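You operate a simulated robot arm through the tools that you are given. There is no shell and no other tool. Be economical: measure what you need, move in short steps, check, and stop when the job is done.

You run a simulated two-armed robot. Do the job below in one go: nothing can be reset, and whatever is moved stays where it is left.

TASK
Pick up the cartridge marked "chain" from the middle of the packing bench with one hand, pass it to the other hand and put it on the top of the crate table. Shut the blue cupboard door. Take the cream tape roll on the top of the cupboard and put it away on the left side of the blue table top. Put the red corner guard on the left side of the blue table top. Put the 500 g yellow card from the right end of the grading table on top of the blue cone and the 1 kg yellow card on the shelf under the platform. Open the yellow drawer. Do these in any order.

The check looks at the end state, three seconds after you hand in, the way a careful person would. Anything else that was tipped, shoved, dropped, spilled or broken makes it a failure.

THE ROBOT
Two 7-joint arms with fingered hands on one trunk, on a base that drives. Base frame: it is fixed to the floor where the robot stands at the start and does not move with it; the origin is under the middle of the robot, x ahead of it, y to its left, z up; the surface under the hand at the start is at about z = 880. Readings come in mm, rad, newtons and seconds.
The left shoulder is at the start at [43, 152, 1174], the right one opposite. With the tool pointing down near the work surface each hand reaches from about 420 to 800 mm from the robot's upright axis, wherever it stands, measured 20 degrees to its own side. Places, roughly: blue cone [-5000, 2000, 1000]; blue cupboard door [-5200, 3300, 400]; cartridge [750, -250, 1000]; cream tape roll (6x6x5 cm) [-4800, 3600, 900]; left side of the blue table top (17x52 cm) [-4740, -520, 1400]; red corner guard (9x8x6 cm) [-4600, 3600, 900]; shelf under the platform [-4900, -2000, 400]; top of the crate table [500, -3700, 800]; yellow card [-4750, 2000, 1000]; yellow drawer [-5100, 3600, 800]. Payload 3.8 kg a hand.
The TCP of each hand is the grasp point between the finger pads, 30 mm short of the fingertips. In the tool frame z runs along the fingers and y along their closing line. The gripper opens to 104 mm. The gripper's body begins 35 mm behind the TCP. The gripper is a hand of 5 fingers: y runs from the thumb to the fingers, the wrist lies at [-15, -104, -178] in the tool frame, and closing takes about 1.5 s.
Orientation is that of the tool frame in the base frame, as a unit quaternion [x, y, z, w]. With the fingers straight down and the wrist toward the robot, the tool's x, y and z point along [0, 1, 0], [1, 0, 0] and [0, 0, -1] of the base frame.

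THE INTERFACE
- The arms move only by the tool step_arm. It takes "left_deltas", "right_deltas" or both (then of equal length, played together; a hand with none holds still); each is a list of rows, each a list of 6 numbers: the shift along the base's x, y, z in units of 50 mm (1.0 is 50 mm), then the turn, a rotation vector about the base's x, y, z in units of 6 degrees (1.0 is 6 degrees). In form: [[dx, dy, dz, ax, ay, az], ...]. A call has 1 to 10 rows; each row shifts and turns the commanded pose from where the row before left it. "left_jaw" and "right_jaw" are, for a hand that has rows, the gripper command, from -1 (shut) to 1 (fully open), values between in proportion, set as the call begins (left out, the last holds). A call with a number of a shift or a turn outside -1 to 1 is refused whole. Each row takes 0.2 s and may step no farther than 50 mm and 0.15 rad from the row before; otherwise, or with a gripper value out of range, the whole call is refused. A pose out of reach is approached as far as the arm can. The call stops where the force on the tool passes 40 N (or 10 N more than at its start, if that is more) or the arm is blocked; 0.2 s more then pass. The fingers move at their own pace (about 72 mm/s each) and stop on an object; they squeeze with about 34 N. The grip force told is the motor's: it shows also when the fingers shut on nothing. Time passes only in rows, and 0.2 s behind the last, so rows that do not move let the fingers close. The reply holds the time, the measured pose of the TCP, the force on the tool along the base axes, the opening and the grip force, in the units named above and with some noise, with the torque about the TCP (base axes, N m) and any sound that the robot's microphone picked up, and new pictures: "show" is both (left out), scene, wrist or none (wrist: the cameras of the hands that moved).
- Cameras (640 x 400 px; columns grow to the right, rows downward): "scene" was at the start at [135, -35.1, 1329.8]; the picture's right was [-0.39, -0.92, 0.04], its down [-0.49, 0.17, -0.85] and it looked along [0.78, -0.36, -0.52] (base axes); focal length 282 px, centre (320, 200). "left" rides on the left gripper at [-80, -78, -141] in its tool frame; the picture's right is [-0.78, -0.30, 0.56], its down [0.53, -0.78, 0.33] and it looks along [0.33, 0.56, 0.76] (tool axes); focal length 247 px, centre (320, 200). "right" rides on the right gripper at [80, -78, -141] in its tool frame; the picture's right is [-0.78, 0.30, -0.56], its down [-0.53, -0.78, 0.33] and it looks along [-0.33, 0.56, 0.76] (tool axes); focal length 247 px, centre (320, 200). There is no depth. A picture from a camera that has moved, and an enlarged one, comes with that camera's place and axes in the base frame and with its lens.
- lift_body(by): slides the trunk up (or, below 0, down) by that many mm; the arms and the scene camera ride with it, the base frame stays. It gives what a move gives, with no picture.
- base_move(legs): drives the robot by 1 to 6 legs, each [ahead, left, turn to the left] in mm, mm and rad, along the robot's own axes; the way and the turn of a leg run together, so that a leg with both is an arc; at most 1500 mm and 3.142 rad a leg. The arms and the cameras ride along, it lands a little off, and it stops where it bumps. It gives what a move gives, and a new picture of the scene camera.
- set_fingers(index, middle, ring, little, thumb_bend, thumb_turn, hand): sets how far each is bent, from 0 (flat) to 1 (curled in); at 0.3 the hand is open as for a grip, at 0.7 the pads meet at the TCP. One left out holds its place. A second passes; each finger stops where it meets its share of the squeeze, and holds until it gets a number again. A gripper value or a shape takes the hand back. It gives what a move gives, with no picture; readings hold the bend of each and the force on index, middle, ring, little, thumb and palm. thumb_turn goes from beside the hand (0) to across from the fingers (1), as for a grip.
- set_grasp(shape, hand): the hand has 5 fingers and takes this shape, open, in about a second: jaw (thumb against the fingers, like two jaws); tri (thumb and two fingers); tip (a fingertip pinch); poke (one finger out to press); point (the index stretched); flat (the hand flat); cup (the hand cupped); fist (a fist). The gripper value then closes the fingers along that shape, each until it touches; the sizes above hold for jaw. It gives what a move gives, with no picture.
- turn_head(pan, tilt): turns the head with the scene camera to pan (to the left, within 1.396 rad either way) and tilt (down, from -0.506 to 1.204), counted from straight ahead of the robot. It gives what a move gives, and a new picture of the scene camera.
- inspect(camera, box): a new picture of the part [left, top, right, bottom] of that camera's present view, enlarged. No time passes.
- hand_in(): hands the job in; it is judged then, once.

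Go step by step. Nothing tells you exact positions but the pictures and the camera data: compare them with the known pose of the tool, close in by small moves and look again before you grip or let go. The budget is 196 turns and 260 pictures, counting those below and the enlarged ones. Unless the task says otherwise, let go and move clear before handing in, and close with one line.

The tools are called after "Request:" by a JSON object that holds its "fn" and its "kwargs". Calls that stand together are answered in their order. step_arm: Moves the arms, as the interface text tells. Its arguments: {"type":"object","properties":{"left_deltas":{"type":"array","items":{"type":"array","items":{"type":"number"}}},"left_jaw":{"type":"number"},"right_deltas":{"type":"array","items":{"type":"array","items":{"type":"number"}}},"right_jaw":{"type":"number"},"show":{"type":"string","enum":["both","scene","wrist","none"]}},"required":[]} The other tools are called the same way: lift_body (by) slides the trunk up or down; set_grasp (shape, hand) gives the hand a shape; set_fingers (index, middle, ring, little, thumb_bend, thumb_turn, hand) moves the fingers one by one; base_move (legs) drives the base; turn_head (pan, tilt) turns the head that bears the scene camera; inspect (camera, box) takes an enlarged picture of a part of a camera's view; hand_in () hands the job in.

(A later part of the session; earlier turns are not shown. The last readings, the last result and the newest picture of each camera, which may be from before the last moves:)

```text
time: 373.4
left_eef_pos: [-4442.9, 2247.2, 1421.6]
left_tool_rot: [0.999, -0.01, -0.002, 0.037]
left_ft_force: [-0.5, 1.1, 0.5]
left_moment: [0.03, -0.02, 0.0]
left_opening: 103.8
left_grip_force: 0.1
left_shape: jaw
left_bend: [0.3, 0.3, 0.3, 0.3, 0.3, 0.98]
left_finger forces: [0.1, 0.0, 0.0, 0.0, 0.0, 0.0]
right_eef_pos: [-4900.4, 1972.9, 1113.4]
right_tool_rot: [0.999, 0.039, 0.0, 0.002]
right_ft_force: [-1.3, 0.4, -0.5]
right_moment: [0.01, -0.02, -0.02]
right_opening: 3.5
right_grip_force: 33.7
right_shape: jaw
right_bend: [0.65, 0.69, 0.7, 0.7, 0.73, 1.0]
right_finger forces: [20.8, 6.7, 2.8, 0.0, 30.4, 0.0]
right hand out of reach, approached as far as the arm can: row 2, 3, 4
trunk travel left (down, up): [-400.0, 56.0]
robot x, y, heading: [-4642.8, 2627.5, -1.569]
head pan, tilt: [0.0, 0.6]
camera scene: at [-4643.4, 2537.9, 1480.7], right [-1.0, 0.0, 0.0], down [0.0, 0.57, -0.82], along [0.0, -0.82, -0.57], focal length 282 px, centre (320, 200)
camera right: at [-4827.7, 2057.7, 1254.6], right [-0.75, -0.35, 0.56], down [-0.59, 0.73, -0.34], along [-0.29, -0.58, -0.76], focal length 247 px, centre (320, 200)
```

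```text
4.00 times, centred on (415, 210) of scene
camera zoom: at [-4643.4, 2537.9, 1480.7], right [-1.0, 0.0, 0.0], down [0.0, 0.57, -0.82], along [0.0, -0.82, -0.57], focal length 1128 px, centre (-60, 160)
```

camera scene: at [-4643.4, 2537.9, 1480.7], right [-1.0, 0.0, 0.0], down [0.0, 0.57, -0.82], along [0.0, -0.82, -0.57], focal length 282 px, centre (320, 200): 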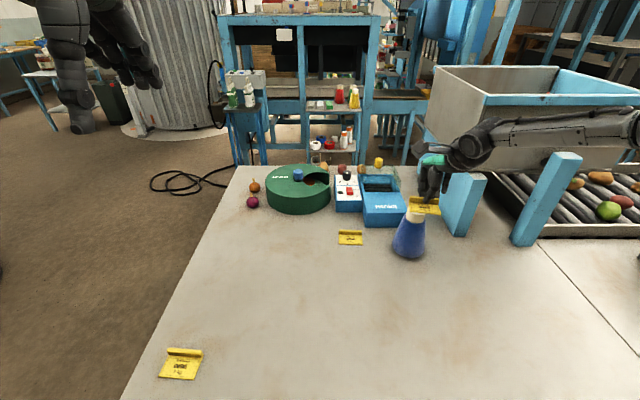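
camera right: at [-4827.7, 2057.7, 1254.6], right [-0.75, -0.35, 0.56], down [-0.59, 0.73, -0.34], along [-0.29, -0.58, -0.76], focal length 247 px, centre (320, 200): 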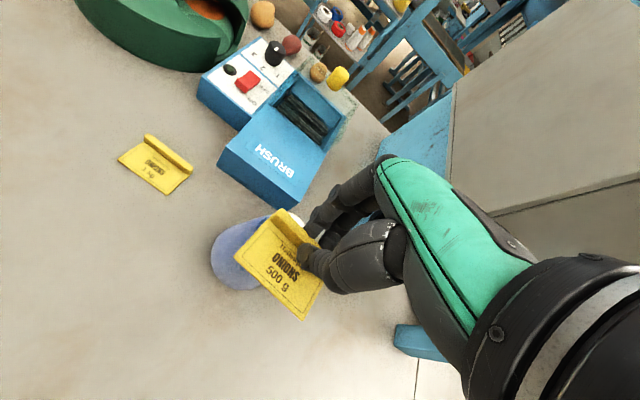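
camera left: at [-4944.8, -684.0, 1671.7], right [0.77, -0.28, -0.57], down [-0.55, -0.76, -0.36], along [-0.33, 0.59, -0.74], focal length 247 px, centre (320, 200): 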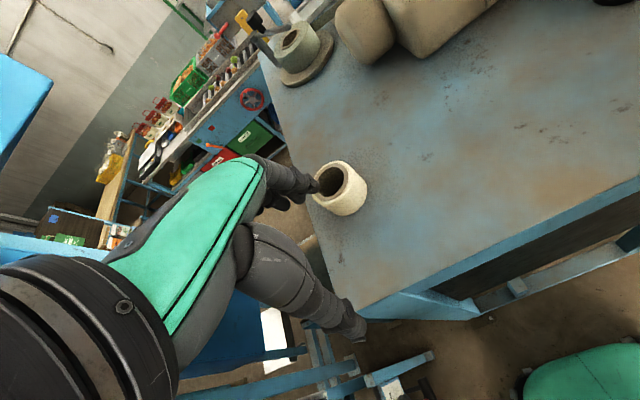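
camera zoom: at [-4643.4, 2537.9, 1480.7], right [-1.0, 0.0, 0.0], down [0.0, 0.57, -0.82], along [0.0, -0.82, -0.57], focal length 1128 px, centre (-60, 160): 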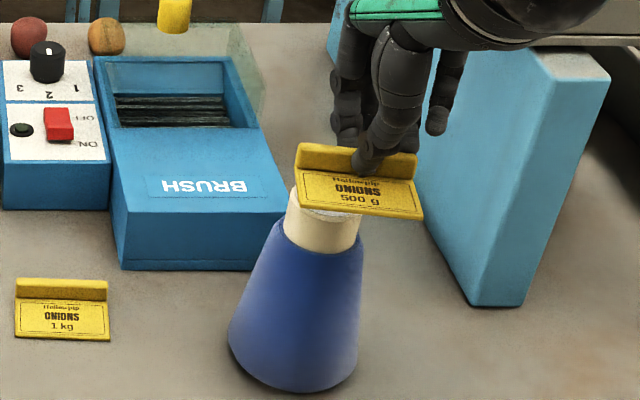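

I raise the trunk its last 50 mm and yaw the hand radially to gain reach.

Request:
{"fn": "lift_body", "kwargs": {"by": 54}}

Request:
{"fn": "step_arm", "kwargs": {"right_deltas": [[0, 0, -0.2, 0, 0, -0.9], [0, 0, -0.2, 0, 0, -0.9], [0, 0, -0.2, 0, 0, -0.9], [0, -0.2, -0.2, 0, 0, -0.9], [0, -0.3, 0, 0, 0, 0]]}}

```text
time: 374.4
left_eef_pos: [-4442.8, 2246.7, 1477.2]
left_tool_rot: [0.999, -0.009, -0.002, 0.037]
left_ft_force: [-0.7, -0.4, 0.0]
left_moment: [0.0, 0.0, 0.01]
left_opening: 103.7
left_grip_force: 0.1
left_shape: jaw
left_bend: [0.3, 0.3, 0.3, 0.3, 0.3, 0.98]
left_finger forces: [0.1, 0.0, 0.0, 0.0, 0.1, 0.0]
right_eef_pos: [-4902.3, 1974.6, 1171.5]
right_tool_rot: [0.999, 0.039, 0.001, 0.005]
right_ft_force: [-0.2, 0.1, -0.3]
right_moment: [-0.01, 0.01, -0.02]
right_opening: 3.6
right_grip_force: 33.9
right_shape: jaw
right_bend: [0.65, 0.69, 0.7, 0.7, 0.73, 1.0]
right_finger forces: [20.8, 6.7, 2.9, 0.0, 30.4, 0.1]
trunk travel left (down, up): [-454.0, 2.0]
robot x, y, heading: [-4642.7, 2630.1, -1.565]
head pan, tilt: [0.0, 0.6]
```

```text
time: 375.6
left_eef_pos: [-4443.4, 2246.5, 1477.2]
left_tool_rot: [0.999, -0.008, 0.0, 0.036]
left_ft_force: [-0.6, -0.6, 0.8]
left_moment: [-0.01, 0.02, 0.01]
left_opening: 103.7
left_grip_force: 0.1
left_shape: jaw
left_bend: [0.3, 0.3, 0.3, 0.3, 0.3, 0.98]
left_finger forces: [0.1, 0.0, 0.0, 0.0, 0.1, 0.0]
right_eef_pos: [-4916.2, 1989.7, 1153.3]
right_tool_rot: [0.989, -0.148, 0.002, 0.005]
right_ft_force: [-0.9, 0.4, 0.4]
right_moment: [0.02, 0.0, 0.0]
right_opening: 3.5
right_grip_force: 33.8
right_shape: jaw
right_bend: [0.65, 0.69, 0.7, 0.7, 0.73, 1.0]
right_finger forces: [21.0, 6.8, 2.8, 0.0, 30.4, 0.0]
right hand out of reach, approached as far as the arm can: row 1, 2, 3, 4, 5
trunk travel left (down, up): [-454.0, 2.0]
robot x, y, heading: [-4647.6, 2629.2, -1.568]
head pan, tilt: [0.0, 0.6]
camera scene: at [-4643.6, 2542.1, 1535.1], right [-1.0, 0.0, 0.0], down [0.0, 0.57, -0.82], along [0.0, -0.82, -0.57], focal length 282 px, centre (320, 200)
camera right: at [-4817.4, 2042.6, 1292.9], right [-0.83, -0.05, 0.56], down [-0.28, 0.9, -0.34], along [-0.48, -0.44, -0.76], focal length 247 px, centre (320, 200)
```

scene: 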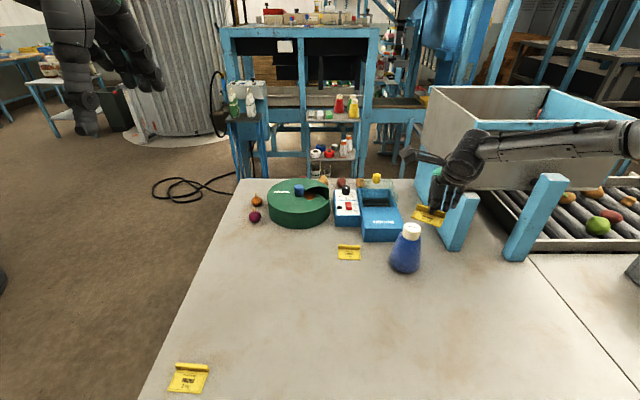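
right: 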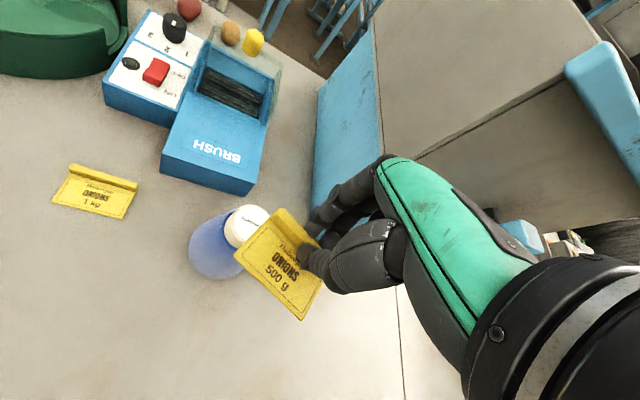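

Reach depends on the hand being ~290 mm below the shoulder; so I back out, drop to z≈1098, square up, then slide in over the cap.

Request:
{"fn": "step_arm", "kwargs": {"right_deltas": [[0.3, 0.6, 0, 0, 0, 0.9], [0.2, 0.5, -0.3, 0, 0, 0.9], [0, 0.3, -0.4, 0, 0, 0.9], [0, 0, -0.4, 0, 0, 0.9]], "show": "none"}}

Request:
{"fn": "step_arm", "kwargs": {"right_deltas": [[0, -0.5, 0, 0, 0, 0], [0, -0.5, 0, 0, 0, 0], [0, -0.4, 0, 0, 0, 0]]}}

Request:
{"fn": "inspect", "kwargs": {"camera": "scene", "box": [360, 170, 470, 290]}}

```text
time: 376.6
left_eef_pos: [-4442.9, 2245.3, 1475.7]
left_tool_rot: [0.999, -0.008, -0.003, 0.037]
left_ft_force: [-0.3, -0.8, -0.2]
left_moment: [-0.01, -0.02, 0.01]
left_opening: 103.8
left_grip_force: 0.1
left_shape: jaw
left_bend: [0.3, 0.3, 0.3, 0.3, 0.3, 0.98]
left_finger forces: [0.0, 0.1, 0.1, 0.0, 0.1, 0.0]
right_eef_pos: [-4889.8, 2059.6, 1095.4]
right_tool_rot: [0.999, 0.04, 0.002, 0.005]
right_ft_force: [0.2, 0.0, 0.2]
right_moment: [0.01, -0.01, 0.02]
right_opening: 3.7
right_grip_force: 34.2
right_shape: jaw
right_bend: [0.65, 0.7, 0.7, 0.7, 0.73, 1.0]
right_finger forces: [21.2, 6.5, 2.8, 0.0, 30.3, 0.0]
trunk travel left (down, up): [-454.0, 2.0]
robot x, y, heading: [-4642.4, 2627.3, -1.571]
head pan, tilt: [0.0, 0.6]
```

```text
time: 377.4
left_eef_pos: [-4442.6, 2247.8, 1477.0]
left_tool_rot: [0.999, -0.009, -0.001, 0.037]
left_ft_force: [0.0, -0.5, 0.3]
left_moment: [-0.01, 0.01, 0.0]
left_opening: 103.5
left_grip_force: 0.0
left_shape: jaw
left_bend: [0.3, 0.3, 0.3, 0.3, 0.3, 0.98]
left_finger forces: [0.0, 0.0, 0.0, 0.0, 0.0, 0.0]
right_eef_pos: [-4896.2, 2008.2, 1109.9]
right_tool_rot: [0.999, 0.041, 0.001, 0.006]
right_ft_force: [-0.3, 1.2, -0.3]
right_moment: [0.03, -0.01, 0.02]
right_opening: 3.4
right_grip_force: 34.3
right_shape: jaw
right_bend: [0.65, 0.7, 0.7, 0.7, 0.73, 1.0]
right_finger forces: [21.1, 6.5, 2.8, 0.0, 30.4, 0.0]
right hand out of reach, approached as far as the arm can: row 2, 3
trunk travel left (down, up): [-454.0, 2.0]
robot x, y, heading: [-4645.9, 2627.3, -1.568]
head pan, tilt: [0.0, 0.6]
camera scene: at [-4643.9, 2542.7, 1535.1], right [-1.0, 0.0, 0.0], down [0.0, 0.56, -0.83], along [0.0, -0.83, -0.56], focal length 282 px, centre (320, 200)
camera right: at [-4824.5, 2094.4, 1249.7], right [-0.75, -0.35, 0.56], down [-0.59, 0.73, -0.34], along [-0.29, -0.59, -0.76], focal length 247 px, centre (320, 200)
```

scene: 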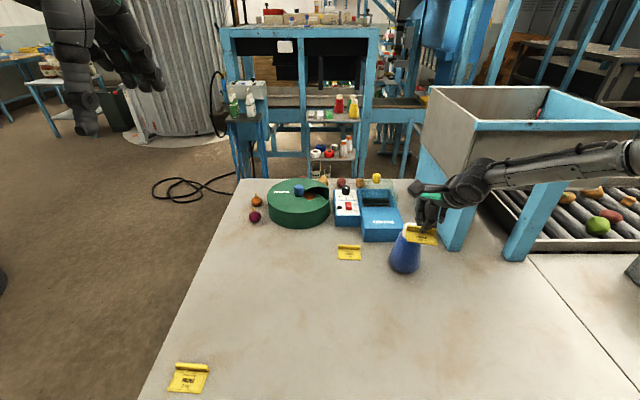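
right: 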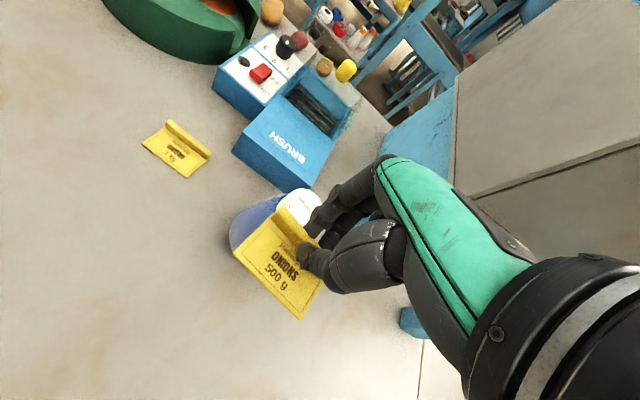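

```text
3.33 times, centred on (415, 230) of scene
camera zoom: at [-4643.9, 2542.7, 1535.1], right [-1.0, 0.0, 0.0], down [0.0, 0.56, -0.83], along [0.0, -0.83, -0.56], focal length 940 px, centre (3, 100)
```

zoom: 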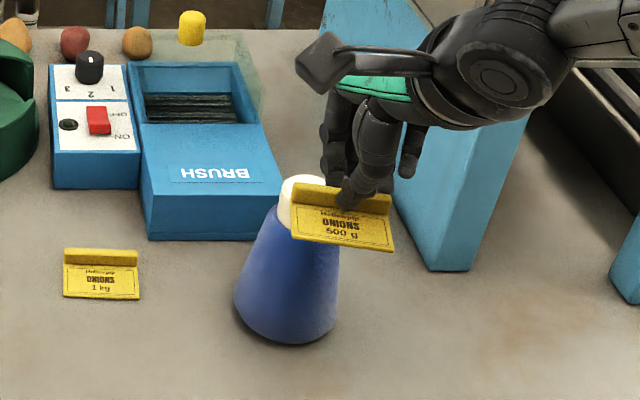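

The real optimum is the wrist at shoulder height and straight ahead of the shoulder. I back the hand off, lower the trunk by ~108 mm, and put the base at x≈-4740, slightly closer.

Request:
{"fn": "step_arm", "kwargs": {"right_deltas": [[0.3, 0.8, 0.2, 0, 0, 0], [0.5, 0.8, 0.2, 0, 0, 0], [0.8, 0.2, 0.4, 0, 0, 0], [0.7, 0, 0.6, 0, 0, 0], [0, 0, 0.9, 0, 0, 0]], "show": "none"}}

Request:
{"fn": "lift_body", "kwargs": {"by": -106}}

Request:
{"fn": "base_move", "kwargs": {"legs": [[0, -97, 0], [30, 0, 0]]}}

```text
time: 378.6
left_eef_pos: [-4443.4, 2248.9, 1476.4]
left_tool_rot: [0.999, -0.009, -0.001, 0.038]
left_ft_force: [-0.6, 0.5, -0.1]
left_moment: [0.01, -0.01, -0.01]
left_opening: 103.7
left_grip_force: 0.0
left_shape: jaw
left_bend: [0.3, 0.3, 0.3, 0.3, 0.3, 0.98]
left_finger forces: [0.0, 0.0, 0.1, 0.1, 0.0, 0.0]
right_eef_pos: [-4782.1, 2096.3, 1226.4]
right_tool_rot: [0.999, 0.04, 0.001, 0.005]
right_ft_force: [-0.3, -0.4, -0.4]
right_moment: [-0.01, 0.0, 0.02]
right_opening: 3.5
right_grip_force: 33.9
right_shape: jaw
right_bend: [0.64, 0.7, 0.7, 0.7, 0.73, 1.0]
right_finger forces: [21.3, 6.4, 2.7, 0.0, 30.3, 0.1]
trunk travel left (down, up): [-454.0, 2.0]
robot x, y, heading: [-4647.8, 2629.0, -1.568]
head pan, tilt: [0.0, 0.6]
```

```text
time: 379.9
left_eef_pos: [-4443.3, 2247.9, 1370.1]
left_tool_rot: [0.999, -0.008, -0.002, 0.037]
left_ft_force: [0.7, -0.3, -0.2]
left_moment: [0.02, 0.05, 0.01]
left_opening: 103.8
left_grip_force: 0.2
left_shape: jaw
left_bend: [0.3, 0.3, 0.3, 0.3, 0.3, 0.98]
left_finger forces: [0.0, 0.0, 0.0, 0.0, 0.0, 0.0]
right_eef_pos: [-4781.8, 2097.6, 1117.9]
right_tool_rot: [0.999, 0.039, 0.002, 0.006]
right_ft_force: [-0.5, -0.7, 0.0]
right_moment: [-0.03, -0.01, 0.0]
right_opening: 3.2
right_grip_force: 34.2
right_shape: jaw
right_bend: [0.64, 0.7, 0.7, 0.7, 0.73, 1.0]
right_finger forces: [21.2, 6.4, 2.6, 0.0, 30.3, 0.0]
trunk travel left (down, up): [-348.0, 108.0]
robot x, y, heading: [-4642.5, 2631.3, -1.57]
head pan, tilt: [0.0, 0.6]
```

```text
time: 381.6
left_eef_pos: [-4536.9, 2229.8, 1369.1]
left_tool_rot: [0.999, -0.009, -0.003, 0.037]
left_ft_force: [0.1, -0.5, -0.7]
left_moment: [0.0, 0.03, -0.05]
left_opening: 103.4
left_grip_force: 0.1
left_shape: jaw
left_bend: [0.3, 0.3, 0.3, 0.3, 0.3, 0.98]
left_finger forces: [0.0, 0.1, 0.1, 0.1, 0.0, 0.0]
right_eef_pos: [-4876.0, 2082.1, 1118.0]
right_tool_rot: [0.999, 0.039, 0.0, 0.005]
right_ft_force: [0.1, 0.4, -0.5]
right_moment: [0.02, 0.0, 0.01]
right_opening: 3.4
right_grip_force: 34.0
right_shape: jaw
right_bend: [0.64, 0.7, 0.7, 0.7, 0.73, 1.0]
right_finger forces: [21.3, 6.3, 2.7, 0.1, 30.3, 0.1]
trunk travel left (down, up): [-348.0, 108.0]
robot x, y, heading: [-4739.6, 2612.7, -1.575]
head pan, tilt: [0.0, 0.6]
stopped in leg 2: the robot was blocked; the commanded pose is now the measured one
camera scene: at [-4735.8, 2512.2, 1424.9], right [-1.0, 0.0, 0.0], down [0.0, 0.59, -0.81], along [0.0, -0.81, -0.59], focal length 282 px, centre (320, 200)
```

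scene: 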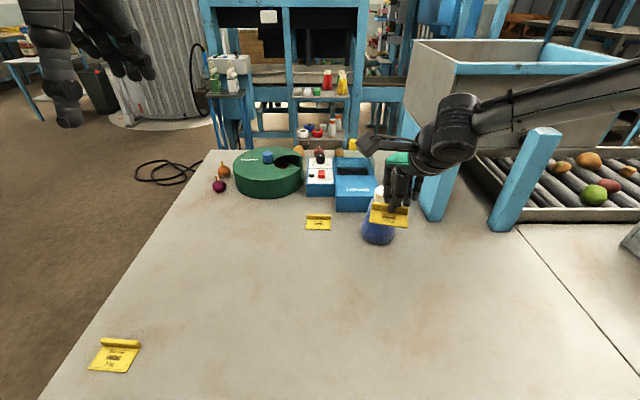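

The base is at the table (blocked gently). Now slide the card in over the cone at z≈1105.

Request:
{"fn": "step_arm", "kwargs": {"right_deltas": [[-0.1, -0.5, -0.2, 0, 0, 0], [-0.1, -0.6, 0, 0, 0, 0], [-0.1, -0.6, 0, 0, 0, 0], [0, -0.6, 0, 0, 0, 0], [0, -0.45, 0, 0, 0, 0]]}}

Request:
{"fn": "inspect", "kwargs": {"camera": "scene", "box": [330, 140, 440, 260]}}

```text
time: 382.8
left_eef_pos: [-4540.8, 2233.3, 1370.7]
left_tool_rot: [0.999, -0.011, -0.001, 0.037]
left_ft_force: [-0.4, 0.2, 0.8]
left_moment: [0.01, 0.0, 0.03]
left_opening: 103.8
left_grip_force: 0.0
left_shape: jaw
left_bend: [0.3, 0.3, 0.3, 0.3, 0.3, 0.98]
left_finger forces: [0.1, 0.0, 0.0, 0.1, 0.0, 0.0]
right_eef_pos: [-4908.9, 1969.7, 1116.2]
right_tool_rot: [0.999, 0.039, 0.001, 0.006]
right_ft_force: [-0.6, -0.8, -0.6]
right_moment: [0.03, 0.01, -0.02]
right_opening: 3.5
right_grip_force: 33.8
right_shape: jaw
right_bend: [0.64, 0.7, 0.7, 0.7, 0.73, 1.0]
right_finger forces: [21.4, 6.4, 2.5, 0.0, 30.3, 0.1]
right hand out of reach, approached as far as the arm can: row 4, 5
trunk travel left (down, up): [-348.0, 108.0]
robot x, y, heading: [-4740.9, 2613.5, -1.571]
head pan, tilt: [0.0, 0.6]
camera scene: at [-4739.9, 2513.7, 1425.0], right [-1.0, 0.0, 0.0], down [0.0, 0.59, -0.81], along [0.0, -0.81, -0.59], focal length 282 px, centre (320, 200)
camera right: at [-4836.3, 2055.1, 1255.9], right [-0.75, -0.35, 0.56], down [-0.59, 0.73, -0.34], along [-0.29, -0.59, -0.75], focal length 247 px, centre (320, 200)
```

scene: 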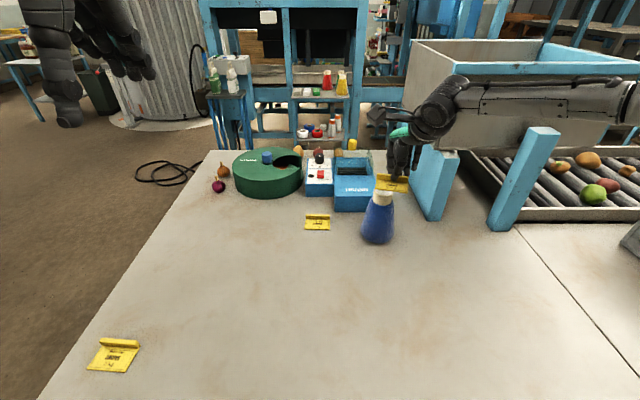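
right: 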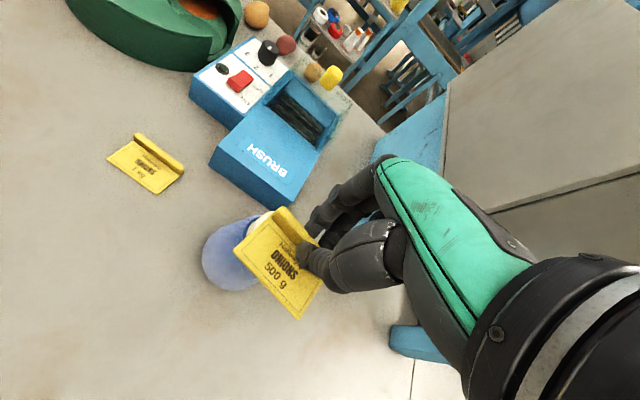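

```text
3.33 times, centred on (385, 200) of scene
camera zoom: at [-4739.9, 2513.7, 1425.0], right [-1.0, 0.0, 0.0], down [0.0, 0.59, -0.81], along [0.0, -0.81, -0.59], focal length 940 px, centre (103, 200)
```

zoom: 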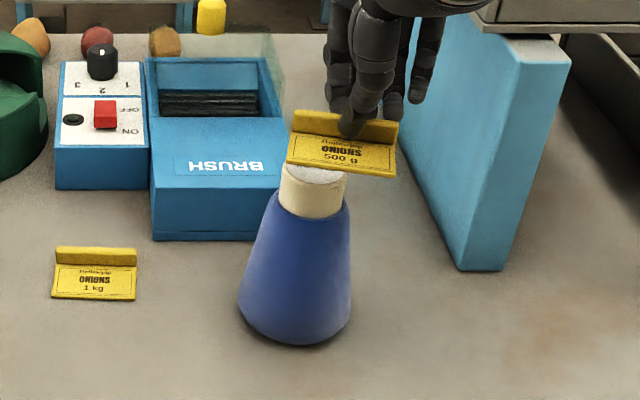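

Still 25 mm short. I'll set the card back on the table and re-grip it with the hand pitched forward ~15°, which brings the wrist closer and gains ~40 mm of reach while the card stays level.

Request:
{"fn": "step_arm", "kwargs": {"right_deltas": [[0.3, 0.8, 0, 0, 0, 0], [0.2, 0.8, 0, 0, 0, 0], [0, 0.8, 0, 0, 0, 0], [0, 0.6, 0, 0, 0, 0]], "show": "none"}}

Request:
{"fn": "lift_body", "kwargs": {"by": -98}}

Request:
{"fn": "step_arm", "kwargs": {"right_deltas": [[0, 0, -0.6, 0, 0, 0], [0, 0, -0.6, 0, 0, 0]], "show": "both"}}

```text
time: 383.8
left_eef_pos: [-4540.2, 2232.8, 1371.4]
left_tool_rot: [0.999, -0.009, -0.001, 0.038]
left_ft_force: [0.1, 0.1, 0.5]
left_moment: [-0.03, 0.02, -0.03]
left_opening: 104.0
left_grip_force: 0.1
left_shape: jaw
left_bend: [0.3, 0.3, 0.3, 0.3, 0.3, 0.98]
left_finger forces: [0.1, 0.0, 0.0, 0.1, 0.1, 0.0]
right_eef_pos: [-4885.3, 2122.1, 1114.6]
right_tool_rot: [0.999, 0.039, 0.001, 0.006]
right_ft_force: [0.5, -0.5, -0.1]
right_moment: [0.02, 0.04, -0.01]
right_opening: 3.5
right_grip_force: 34.0
right_shape: jaw
right_bend: [0.64, 0.71, 0.7, 0.7, 0.73, 1.0]
right_finger forces: [21.4, 6.5, 2.4, 0.0, 30.2, 0.1]
trunk travel left (down, up): [-348.0, 108.0]
robot x, y, heading: [-4740.3, 2615.0, -1.572]
head pan, tilt: [0.0, 0.6]
```

```text
time: 385.1
left_eef_pos: [-4540.5, 2233.0, 1273.0]
left_tool_rot: [0.999, -0.01, -0.001, 0.038]
left_ft_force: [-0.5, -1.1, 1.2]
left_moment: [-0.01, -0.02, -0.02]
left_opening: 103.6
left_grip_force: 0.1
left_shape: jaw
left_bend: [0.3, 0.3, 0.3, 0.3, 0.3, 0.98]
left_finger forces: [0.0, 0.0, 0.0, 0.1, 0.1, 0.1]
right_eef_pos: [-4884.4, 2118.0, 1016.2]
right_tool_rot: [0.999, 0.038, 0.001, 0.006]
right_ft_force: [0.7, -0.8, -0.1]
right_moment: [-0.01, 0.01, 0.0]
right_opening: 3.6
right_grip_force: 33.7
right_shape: jaw
right_bend: [0.64, 0.71, 0.7, 0.7, 0.73, 1.0]
right_finger forces: [21.4, 6.4, 2.5, 0.1, 30.2, 0.0]
trunk travel left (down, up): [-250.0, 206.0]
robot x, y, heading: [-4740.4, 2615.8, -1.572]
head pan, tilt: [0.0, 0.6]
```

```text
time: 385.7
left_eef_pos: [-4541.1, 2230.6, 1272.2]
left_tool_rot: [0.999, -0.01, 0.0, 0.037]
left_ft_force: [0.9, -1.0, -0.8]
left_moment: [-0.02, 0.0, 0.0]
left_opening: 103.8
left_grip_force: 0.1
left_shape: jaw
left_bend: [0.3, 0.3, 0.3, 0.3, 0.3, 0.98]
left_finger forces: [0.0, 0.0, 0.0, 0.0, 0.0, 0.1]
right_eef_pos: [-4886.5, 2119.1, 955.8]
right_tool_rot: [0.999, 0.038, 0.002, 0.006]
right_ft_force: [0.3, -1.2, -0.3]
right_moment: [-0.03, 0.03, -0.02]
right_opening: 3.4
right_grip_force: 33.8
right_shape: jaw
right_bend: [0.64, 0.71, 0.7, 0.7, 0.73, 1.0]
right_finger forces: [21.5, 6.4, 2.3, 0.0, 30.1, 0.0]
trunk travel left (down, up): [-250.0, 206.0]
robot x, y, heading: [-4739.5, 2612.0, -1.569]
head pan, tilt: [0.0, 0.6]
camera scene: at [-4740.2, 2477.5, 1315.2], right [-1.0, 0.0, 0.0], down [0.0, 0.66, -0.76], along [0.0, -0.76, -0.66], focal length 282 px, centre (320, 200)
camera right: at [-4812.3, 2205.2, 1096.1], right [-0.75, -0.35, 0.56], down [-0.59, 0.73, -0.34], along [-0.29, -0.59, -0.76], focal length 247 px, centre (320, 200)
```

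scene: 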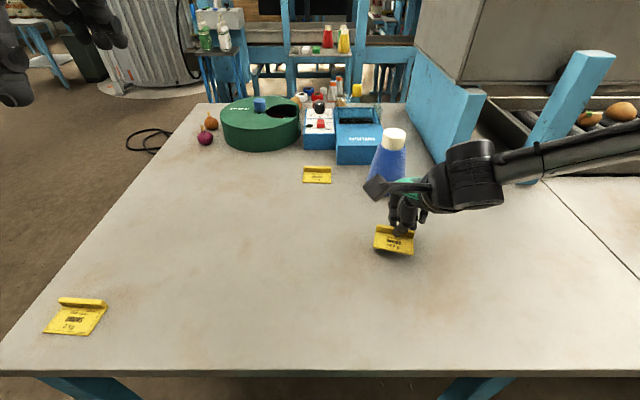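
right: 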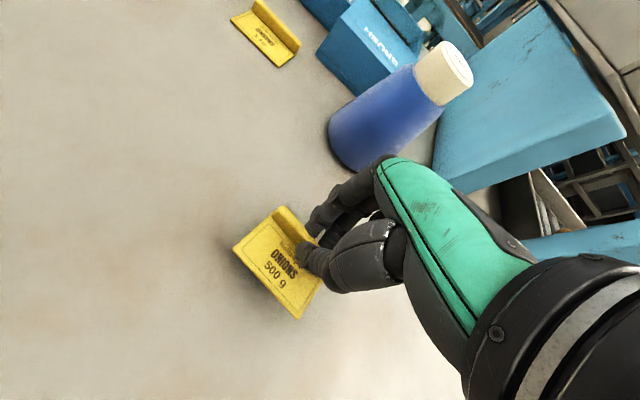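

Set the card down and release, rise a bit, then pitch the hand forward 15°.

Request:
{"fn": "step_arm", "kwargs": {"right_deltas": [[0, 0, -0.25, 0, 0, 0], [0, 0, -0.06, 0, 0, 0]], "show": "none"}}

Request:
{"fn": "step_arm", "kwargs": {"right_deltas": [[0, 0, 0, 0, 0, 0], [0, 0, 0, 0, 0, 0], [0, 0, 0, 0, 0, 0], [0, 0, 0, 0, 0, 0], [0, 0, 0, 0, 0, 0]], "right_jaw": 1, "show": "none"}}

Request:
{"fn": "step_arm", "kwargs": {"right_deltas": [[0, 0, 0.6, 0, 0, 0], [0, 0, 0.5, -0.8, 0, 0], [0, 0, 0, -0.9, 0, 0], [0, 0, 0, -0.9, 0, 0]], "show": "wrist"}}

```text
time: 386.3
left_eef_pos: [-4540.7, 2231.1, 1272.9]
left_tool_rot: [0.999, -0.009, -0.001, 0.037]
left_ft_force: [-0.3, 0.0, 1.3]
left_moment: [0.0, 0.0, -0.02]
left_opening: 103.9
left_grip_force: 0.1
left_shape: jaw
left_bend: [0.3, 0.3, 0.3, 0.3, 0.3, 0.98]
left_finger forces: [0.0, 0.0, 0.0, 0.0, 0.0, 0.1]
right_eef_pos: [-4885.9, 2119.2, 940.8]
right_tool_rot: [0.999, 0.038, 0.002, 0.005]
right_ft_force: [-0.5, 0.6, 0.4]
right_moment: [-0.01, 0.0, 0.0]
right_opening: 3.3
right_grip_force: 34.2
right_shape: jaw
right_bend: [0.64, 0.71, 0.7, 0.7, 0.73, 1.0]
right_finger forces: [21.5, 6.4, 2.4, 0.0, 30.1, 0.0]
trunk travel left (down, up): [-250.0, 206.0]
robot x, y, heading: [-4739.3, 2615.2, -1.575]
head pan, tilt: [0.0, 0.6]
```

```text
time: 387.5
left_eef_pos: [-4540.8, 2231.1, 1271.5]
left_tool_rot: [0.999, -0.01, -0.001, 0.037]
left_ft_force: [0.1, -0.5, -0.5]
left_moment: [0.01, 0.0, -0.01]
left_opening: 103.8
left_grip_force: 0.1
left_shape: jaw
left_bend: [0.3, 0.3, 0.3, 0.3, 0.3, 0.98]
left_finger forces: [0.0, 0.1, 0.0, 0.1, 0.1, 0.0]
right_eef_pos: [-4884.9, 2119.3, 939.2]
right_tool_rot: [0.999, 0.039, 0.001, 0.005]
right_ft_force: [0.0, -0.1, 1.1]
right_moment: [0.01, -0.02, -0.02]
right_opening: 103.5
right_grip_force: 0.0
right_shape: jaw
right_bend: [0.3, 0.3, 0.3, 0.3, 0.3, 0.98]
right_finger forces: [0.0, 0.0, 0.0, 0.1, 0.1, 0.1]
trunk travel left (down, up): [-250.0, 206.0]
robot x, y, heading: [-4741.9, 2617.4, -1.574]
head pan, tilt: [0.0, 0.6]
```

```text
time: 388.5
left_eef_pos: [-4541.8, 2230.6, 1271.7]
left_tool_rot: [0.999, -0.01, -0.001, 0.037]
left_ft_force: [-0.6, -0.8, 0.3]
left_moment: [0.01, 0.05, -0.01]
left_opening: 103.6
left_grip_force: 0.0
left_shape: jaw
left_bend: [0.3, 0.3, 0.3, 0.3, 0.3, 0.98]
left_finger forces: [0.0, 0.1, 0.1, 0.0, 0.0, 0.1]
right_eef_pos: [-4883.8, 2119.6, 995.0]
right_tool_rot: [0.989, 0.039, -0.004, 0.142]
right_ft_force: [0.1, -0.8, -0.6]
right_moment: [0.02, -0.01, -0.01]
right_opening: 103.8
right_grip_force: 0.1
right_shape: jaw
right_bend: [0.3, 0.3, 0.3, 0.3, 0.3, 0.98]
right_finger forces: [0.0, 0.0, 0.1, 0.1, 0.0, 0.1]
trunk travel left (down, up): [-250.0, 206.0]
robot x, y, heading: [-4736.4, 2613.4, -1.572]
head pan, tilt: [0.0, 0.6]
camera right: at [-4811.5, 2240.0, 1107.4], right [-0.75, -0.18, 0.63], down [-0.59, 0.61, -0.53], along [-0.29, -0.77, -0.57], focal length 247 px, centre (320, 200)
```

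right: 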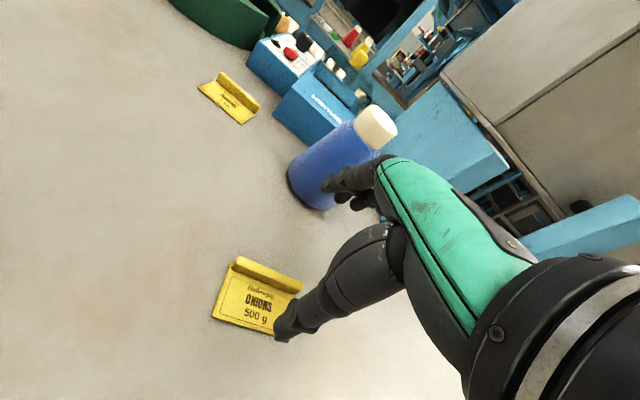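

The rib is at about (-4884,2113). I reduce the pitch to ~10°, narrow the opening, descend and grip.

Request:
{"fn": "step_arm", "kwargs": {"right_deltas": [[0, 0, 0, 0.95, 0, 0.4], [0, 0, -0.4, 0, 0, 0], [0, 0, -0.4, 0, 0, 0], [0, 0, 0, 0, 0, 0]], "right_jaw": -0.1, "show": "wrist"}}

```text
time: 389.5
left_eef_pos: [-4539.2, 2231.1, 1272.4]
left_tool_rot: [0.999, -0.01, -0.001, 0.037]
left_ft_force: [-0.3, -0.1, 0.3]
left_moment: [0.01, 0.0, -0.02]
left_opening: 103.6
left_grip_force: 0.0
left_shape: jaw
left_bend: [0.3, 0.3, 0.3, 0.3, 0.3, 0.98]
left_finger forces: [0.1, 0.1, 0.0, 0.1, 0.0, 0.1]
right_eef_pos: [-4883.3, 2118.0, 957.1]
right_tool_rot: [0.994, 0.06, 0.001, 0.091]
right_ft_force: [-0.8, 0.3, 0.6]
right_moment: [-0.01, 0.04, 0.02]
right_opening: 47.4
right_grip_force: 0.1
right_shape: jaw
right_bend: [0.74, 0.47, 0.43, 0.42, 0.71, 1.0]
right_finger forces: [0.0, 0.1, 0.0, 0.0, 0.1, 0.1]
trunk travel left (down, up): [-250.0, 206.0]
robot x, y, heading: [-4739.5, 2616.4, -1.57]
head pan, tilt: [0.0, 0.6]
camera right: at [-4816.4, 2230.8, 1080.2], right [-0.74, -0.28, 0.61], down [-0.62, 0.63, -0.46], along [-0.26, -0.72, -0.64], focal length 247 px, centre (320, 200)
```

right: 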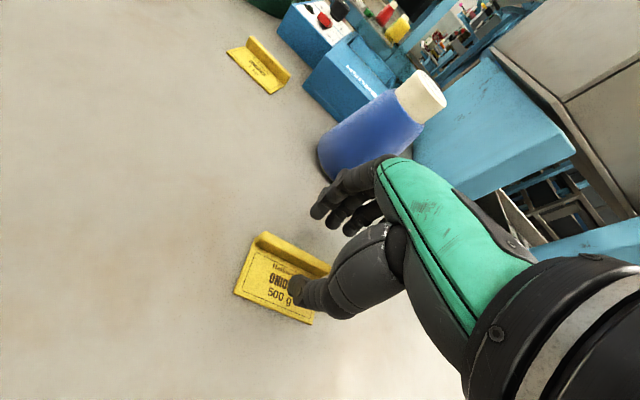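

Request:
{"fn": "step_arm", "kwargs": {"right_deltas": [[0, 0, -0.32, 0, 0, 0]], "show": "none"}}

Request:
{"fn": "step_arm", "kwargs": {"right_deltas": [[0, 0, 0, 0, 0, 0], [0, 0, 0, 0, 0, 0], [0, 0, 0, 0, 0, 0], [0, 0, 0, 0, 0, 0], [0, 0, 0, 0, 0, 0]], "right_jaw": -1, "show": "wrist"}}

```text
time: 389.9
left_eef_pos: [-4540.8, 2232.7, 1271.5]
left_tool_rot: [0.999, -0.01, -0.001, 0.037]
left_ft_force: [0.7, 1.1, -0.3]
left_moment: [0.0, 0.01, -0.04]
left_opening: 103.6
left_grip_force: 0.0
left_shape: jaw
left_bend: [0.3, 0.3, 0.3, 0.3, 0.3, 0.98]
left_finger forces: [0.0, 0.1, 0.1, 0.0, 0.0, 0.1]
right_eef_pos: [-4883.8, 2118.1, 939.5]
right_tool_rot: [0.994, 0.06, 0.001, 0.093]
right_ft_force: [-1.0, 0.5, 7.0]
right_moment: [0.29, 0.0, -0.01]
right_opening: 47.4
right_grip_force: 0.1
right_shape: jaw
right_bend: [0.74, 0.47, 0.43, 0.42, 0.72, 1.0]
right_finger forces: [0.0, 0.1, 0.1, 0.0, 7.0, 0.1]
trunk travel left (down, up): [-250.0, 206.0]
robot x, y, heading: [-4741.2, 2614.3, -1.572]
head pan, tilt: [0.0, 0.6]
```

```text
time: 391.1
left_eef_pos: [-4539.9, 2231.0, 1272.7]
left_tool_rot: [0.999, -0.01, -0.001, 0.036]
left_ft_force: [-0.3, 0.5, 0.7]
left_moment: [0.04, 0.0, -0.06]
left_opening: 103.8
left_grip_force: 0.1
left_shape: jaw
left_bend: [0.3, 0.3, 0.3, 0.3, 0.3, 0.98]
left_finger forces: [0.0, 0.1, 0.1, 0.0, 0.0, 0.0]
right_eef_pos: [-4884.1, 2118.2, 939.7]
right_tool_rot: [0.994, 0.059, 0.0, 0.093]
right_ft_force: [-0.4, 0.1, 0.6]
right_moment: [0.0, 0.04, 0.01]
right_opening: 9.9
right_grip_force: 34.0
right_shape: jaw
right_bend: [0.7, 0.7, 0.7, 0.7, 0.77, 1.0]
right_finger forces: [18.2, 7.5, 2.4, 0.0, 27.4, 0.1]
trunk travel left (down, up): [-250.0, 206.0]
robot x, y, heading: [-4738.1, 2613.9, -1.574]
head pan, tilt: [0.0, 0.6]
camera right: at [-4816.4, 2230.5, 1062.9], right [-0.74, -0.28, 0.61], down [-0.62, 0.64, -0.46], along [-0.26, -0.72, -0.64], focal length 247 px, centre (320, 200)
```

right: 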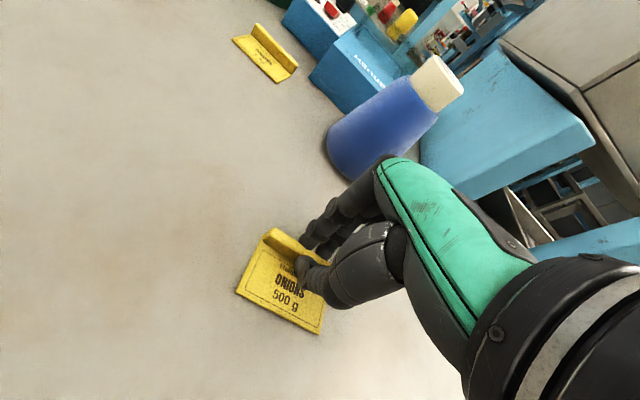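

Gripped. Raise the trunk 100 mm, then the hand, and slide over the cone.

Request:
{"fn": "lift_body", "kwargs": {"by": 100}}

Request:
{"fn": "step_arm", "kwargs": {"right_deltas": [[0, 0, 0.7, 0, 0, 0], [-0.05, -0.5, 0.7, 0, 0, 0], [-0.05, -0.6, 0, 0, 0, 0], [-0.05, -0.6, 0, 0, 0, 0], [0, -0.6, 0, 0, 0, 0], [0, -0.6, 0, 0, 0, 0], [0, -0.55, 0, 0, 0, 0]], "show": "wrist"}}

Request:
{"fn": "inspect", "kwargs": {"camera": "scene", "box": [330, 140, 440, 260]}}

```text
time: 392.4
left_eef_pos: [-4541.1, 2230.5, 1371.8]
left_tool_rot: [0.999, -0.009, -0.001, 0.037]
left_ft_force: [0.6, 0.5, -0.2]
left_moment: [0.0, -0.03, 0.01]
left_opening: 103.7
left_grip_force: 0.1
left_shape: jaw
left_bend: [0.3, 0.3, 0.3, 0.3, 0.3, 0.98]
left_finger forces: [0.1, 0.0, 0.1, 0.0, 0.0, 0.0]
right_eef_pos: [-4884.1, 2119.5, 1038.6]
right_tool_rot: [0.994, 0.06, 0.001, 0.092]
right_ft_force: [-0.5, 0.0, 0.1]
right_moment: [0.0, -0.02, 0.01]
right_opening: 9.8
right_grip_force: 33.9
right_shape: jaw
right_bend: [0.7, 0.7, 0.7, 0.7, 0.77, 1.0]
right_finger forces: [19.4, 6.2, 2.4, 0.1, 27.7, 0.1]
trunk travel left (down, up): [-350.0, 106.0]
robot x, y, heading: [-4738.3, 2615.5, -1.569]
head pan, tilt: [0.0, 0.6]
```

```text
time: 394.0
left_eef_pos: [-4541.1, 2230.7, 1372.7]
left_tool_rot: [0.999, -0.009, -0.001, 0.036]
left_ft_force: [0.0, 0.0, -0.1]
left_moment: [0.03, 0.03, -0.02]
left_opening: 103.8
left_grip_force: 0.1
left_shape: jaw
left_bend: [0.3, 0.3, 0.3, 0.3, 0.3, 0.98]
left_finger forces: [0.0, 0.0, 0.0, 0.0, 0.1, 0.0]
right_eef_pos: [-4896.4, 1951.8, 1110.9]
right_tool_rot: [0.994, 0.06, 0.001, 0.091]
right_ft_force: [0.4, -0.4, 0.2]
right_moment: [0.02, 0.0, -0.02]
right_opening: 9.3
right_grip_force: 33.8
right_shape: jaw
right_bend: [0.7, 0.7, 0.7, 0.7, 0.77, 1.0]
right_finger forces: [19.5, 6.0, 2.5, 0.0, 27.8, 0.0]
right hand out of reach, approached as far as the arm can: row 7
trunk travel left (down, up): [-350.0, 106.0]
robot x, y, heading: [-4739.4, 2615.6, -1.576]
head pan, tilt: [0.0, 0.6]
camera right: at [-4829.9, 2063.4, 1234.6], right [-0.74, -0.28, 0.61], down [-0.62, 0.63, -0.46], along [-0.26, -0.72, -0.64], focal length 247 px, centre (320, 200)
```

right: 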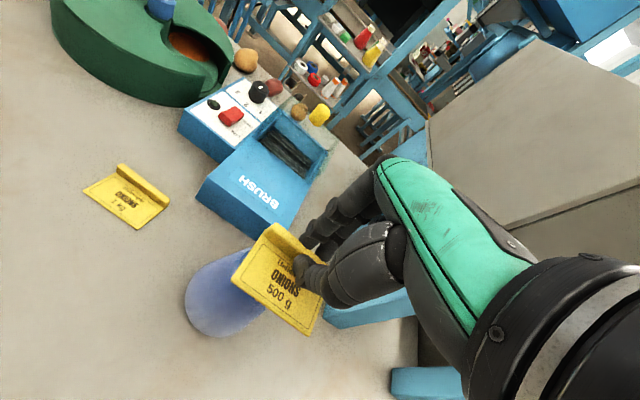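

```text
3.33 times, centred on (385, 200) of scene
camera zoom: at [-4740.4, 2512.4, 1427.0], right [-1.0, 0.0, 0.0], down [0.0, 0.59, -0.81], along [0.0, -0.81, -0.59], focal length 940 px, centre (103, 200)
```

zoom: 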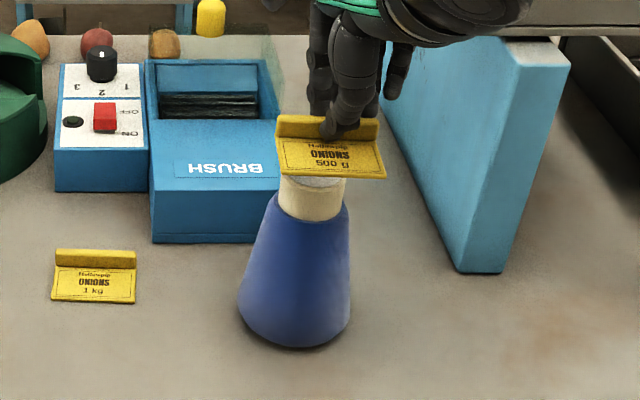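

The card is over the cap (≈12 mm toward me, within balance). I lower, nudging slightly in, until contact.

Request:
{"fn": "step_arm", "kwargs": {"right_deltas": [[0.1, -0.1, -0.25, 0, 0, 0], [0, -0.05, -0.2, 0, 0, 0]], "show": "none"}}

Request:
{"fn": "inspect", "kwargs": {"camera": "scene", "box": [340, 150, 430, 230]}}

```text
time: 394.6
left_eef_pos: [-4540.8, 2231.1, 1372.0]
left_tool_rot: [0.999, -0.01, -0.001, 0.037]
left_ft_force: [0.4, 0.8, -0.6]
left_moment: [0.0, -0.01, 0.02]
left_opening: 103.8
left_grip_force: 0.0
left_shape: jaw
left_bend: [0.3, 0.3, 0.3, 0.3, 0.3, 0.98]
left_finger forces: [0.0, 0.1, 0.1, 0.0, 0.0, 0.0]
right_eef_pos: [-4901.0, 1956.9, 1092.4]
right_tool_rot: [0.994, 0.059, 0.002, 0.092]
right_ft_force: [0.0, 0.6, -0.4]
right_moment: [-0.01, 0.03, 0.04]
right_opening: 9.3
right_grip_force: 34.0
right_shape: jaw
right_bend: [0.7, 0.7, 0.7, 0.7, 0.77, 1.0]
right_finger forces: [19.5, 6.0, 2.5, 0.0, 27.6, 0.0]
right hand out of reach, approached as far as the arm can: row 1, 2
trunk travel left (down, up): [-350.0, 106.0]
robot x, y, heading: [-4739.7, 2615.1, -1.573]
head pan, tilt: [0.0, 0.6]
```

```text
5.00 times, centred on (385, 190) of scene
camera zoom: at [-4740.2, 2512.9, 1427.0], right [-1.0, 0.0, 0.0], down [0.0, 0.59, -0.81], along [0.0, -0.81, -0.59], focal length 1410 px, centre (-5, 250)
```

zoom: 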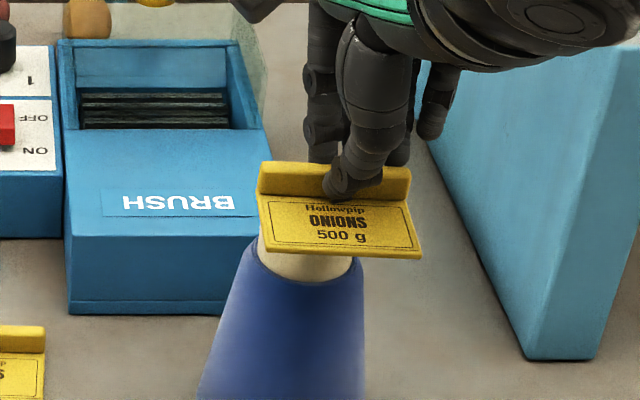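

The arm reaches farther when the target is off to its own side, so I raise slightly, shift the base 100 mm left and come back over the cone.

Request:
{"fn": "step_arm", "kwargs": {"right_deltas": [[0, 0.2, 0.5, 0, 0, 0]], "show": "none"}}

Request:
{"fn": "base_move", "kwargs": {"legs": [[0, 100, 0]]}}

Request:
{"fn": "step_arm", "kwargs": {"right_deltas": [[-0.5, -0.2, 0, 0, 0, 0], [-0.5, -0.2, 0, 0, 0, 0], [-0.5, -0.1, -0.1, 0, 0, 0]], "show": "none"}}

```text
time: 395.0
left_eef_pos: [-4540.0, 2232.5, 1372.3]
left_tool_rot: [0.999, -0.009, -0.001, 0.037]
left_ft_force: [0.2, 0.5, 0.0]
left_moment: [0.0, 0.02, -0.03]
left_opening: 103.8
left_grip_force: 0.0
left_shape: jaw
left_bend: [0.3, 0.3, 0.3, 0.3, 0.3, 0.98]
left_finger forces: [0.0, 0.0, 0.0, 0.1, 0.1, 0.0]
right_eef_pos: [-4900.2, 1969.9, 1118.7]
right_tool_rot: [0.994, 0.059, 0.0, 0.092]
right_ft_force: [-0.2, 0.6, 0.5]
right_moment: [-0.02, -0.01, 0.0]
right_opening: 9.4
right_grip_force: 34.0
right_shape: jaw
right_bend: [0.7, 0.7, 0.7, 0.7, 0.77, 1.0]
right_finger forces: [19.5, 6.0, 2.5, 0.1, 27.8, 0.0]
trunk travel left (down, up): [-350.0, 106.0]
robot x, y, heading: [-4738.9, 2613.4, -1.567]
head pan, tilt: [0.0, 0.6]
```

```text
time: 396.2
left_eef_pos: [-4445.2, 2232.0, 1373.6]
left_tool_rot: [0.999, -0.01, 0.002, 0.037]
left_ft_force: [-0.9, -0.1, -0.5]
left_moment: [0.0, -0.03, 0.02]
left_opening: 103.7
left_grip_force: 0.0
left_shape: jaw
left_bend: [0.3, 0.3, 0.3, 0.3, 0.3, 0.98]
left_finger forces: [0.0, 0.1, 0.0, 0.0, 0.0, 0.0]
right_eef_pos: [-4804.2, 1969.3, 1117.9]
right_tool_rot: [0.994, 0.058, 0.002, 0.092]
right_ft_force: [-0.7, -0.2, -0.3]
right_moment: [-0.01, 0.01, 0.01]
right_opening: 9.6
right_grip_force: 34.3
right_shape: jaw
right_bend: [0.7, 0.7, 0.7, 0.7, 0.77, 1.0]
right_finger forces: [19.6, 6.1, 2.4, 0.0, 27.8, 0.1]
trunk travel left (down, up): [-350.0, 106.0]
robot x, y, heading: [-4636.7, 2612.7, -1.573]
head pan, tilt: [0.0, 0.6]
camera scene: at [-4645.1, 2513.2, 1427.1], right [-1.0, 0.0, 0.0], down [0.0, 0.59, -0.81], along [0.0, -0.81, -0.59], focal length 282 px, centre (320, 200)
```

scene: 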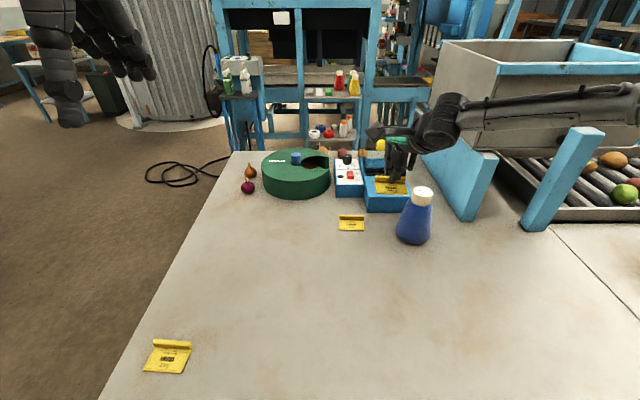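

```text
time: 397.0
left_eef_pos: [-4440.1, 2231.5, 1372.0]
left_tool_rot: [0.999, -0.01, -0.002, 0.036]
left_ft_force: [0.8, -0.1, 0.1]
left_moment: [0.01, 0.02, 0.0]
left_opening: 103.8
left_grip_force: 0.1
left_shape: jaw
left_bend: [0.3, 0.3, 0.3, 0.3, 0.3, 0.98]
left_finger forces: [0.0, 0.0, 0.0, 0.0, 0.1, 0.0]
right_eef_pos: [-4875.9, 1944.0, 1113.5]
right_tool_rot: [0.994, 0.058, -0.001, 0.093]
right_ft_force: [-0.6, 0.6, -0.6]
right_moment: [-0.01, 0.02, 0.02]
right_opening: 9.6
right_grip_force: 34.0
right_shape: jaw
right_bend: [0.7, 0.7, 0.7, 0.7, 0.77, 1.0]
right_finger forces: [19.6, 6.1, 2.3, 0.0, 27.7, 0.0]
trunk travel left (down, up): [-350.0, 106.0]
robot x, y, heading: [-4639.8, 2611.7, -1.572]
head pan, tilt: [0.0, 0.6]
```

Request:
{"fn": "step_arm", "kwargs": {"right_deltas": [[-0.28, -0.12, -0.15, 0, 0, 0], [0, 0, -0.2, 0, 0, 0]], "show": "none"}}

Request:
{"fn": "inspect", "kwargs": {"camera": "scene", "box": [375, 150, 465, 250]}}

```text
time: 397.6
left_eef_pos: [-4441.9, 2231.3, 1372.1]
left_tool_rot: [0.999, -0.01, -0.001, 0.037]
left_ft_force: [-0.5, -0.2, 0.5]
left_moment: [0.02, 0.01, -0.03]
left_opening: 103.8
left_grip_force: 0.1
left_shape: jaw
left_bend: [0.3, 0.3, 0.3, 0.3, 0.3, 0.98]
left_finger forces: [0.0, 0.0, 0.0, 0.1, 0.1, 0.0]
right_eef_pos: [-4891.4, 1938.2, 1094.8]
right_tool_rot: [0.994, 0.058, 0.001, 0.092]
right_ft_force: [0.2, 0.4, 0.2]
right_moment: [0.02, 0.03, -0.03]
right_opening: 9.7
right_grip_force: 33.7
right_shape: jaw
right_bend: [0.7, 0.7, 0.7, 0.7, 0.77, 1.0]
right_finger forces: [19.7, 6.1, 2.3, 0.1, 27.8, 0.0]
trunk travel left (down, up): [-350.0, 106.0]
robot x, y, heading: [-4639.7, 2614.0, -1.576]
head pan, tilt: [0.0, 0.6]
```

```text
4.00 times, centred on (420, 200) of scene
camera zoom: at [-4640.7, 2512.9, 1427.1], right [-1.0, 0.0, 0.0], down [0.0, 0.59, -0.81], along [0.0, -0.81, -0.59], focal length 1128 px, centre (-80, 200)
```

zoom: 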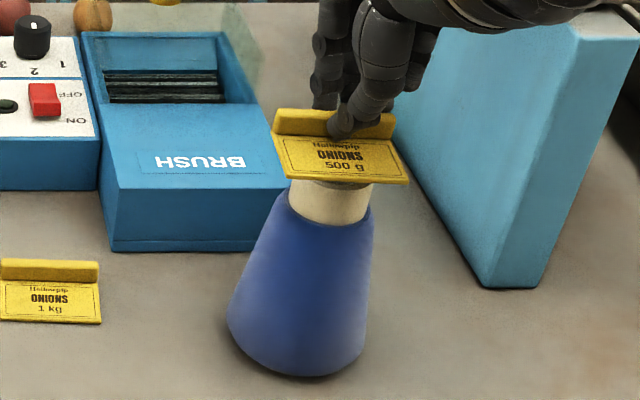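

Centred. Lower in small steps to contact.

Request:
{"fn": "step_arm", "kwargs": {"right_deltas": [[0, 0, -0.12, 0, 0, 0]], "show": "none"}}

Request:
{"fn": "step_arm", "kwargs": {"right_deltas": [[0, 0, -0.07, 0, 0, 0]], "show": "none"}}

```text
time: 398.0
left_eef_pos: [-4442.2, 2231.7, 1371.3]
left_tool_rot: [0.999, -0.01, 0.0, 0.036]
left_ft_force: [0.1, -0.9, 0.1]
left_moment: [-0.01, -0.01, -0.01]
left_opening: 103.7
left_grip_force: 0.1
left_shape: jaw
left_bend: [0.3, 0.3, 0.3, 0.3, 0.3, 0.98]
left_finger forces: [0.0, 0.0, 0.0, 0.0, 0.1, 0.1]
right_eef_pos: [-4890.7, 1938.2, 1088.9]
right_tool_rot: [0.994, 0.058, 0.001, 0.092]
right_ft_force: [-0.6, 0.1, -0.8]
right_moment: [0.01, -0.02, 0.0]
right_opening: 9.5
right_grip_force: 34.2
right_shape: jaw
right_bend: [0.7, 0.7, 0.7, 0.7, 0.77, 1.0]
right_finger forces: [19.7, 6.1, 2.3, 0.0, 27.8, 0.0]
trunk travel left (down, up): [-350.0, 106.0]
robot x, y, heading: [-4639.4, 2614.0, -1.575]
head pan, tilt: [0.0, 0.6]
```

```text
time: 398.4
left_eef_pos: [-4442.3, 2231.9, 1372.0]
left_tool_rot: [0.999, -0.011, -0.001, 0.037]
left_ft_force: [-0.1, -0.7, 0.4]
left_moment: [0.0, 0.0, -0.01]
left_opening: 103.9
left_grip_force: 0.1
left_shape: jaw
left_bend: [0.3, 0.3, 0.3, 0.3, 0.3, 0.98]
left_finger forces: [0.0, 0.1, 0.0, 0.0, 0.1, 0.0]
right_eef_pos: [-4889.9, 1937.8, 1086.7]
right_tool_rot: [0.994, 0.058, 0.001, 0.092]
right_ft_force: [0.6, 0.6, -0.1]
right_moment: [0.03, -0.02, -0.01]
right_opening: 9.3
right_grip_force: 33.6
right_shape: jaw
right_bend: [0.7, 0.7, 0.7, 0.7, 0.77, 1.0]
right_finger forces: [19.7, 6.1, 2.2, 0.1, 27.8, 0.0]
trunk travel left (down, up): [-350.0, 106.0]
robot x, y, heading: [-4640.5, 2613.7, -1.573]
head pan, tilt: [0.0, 0.6]
```

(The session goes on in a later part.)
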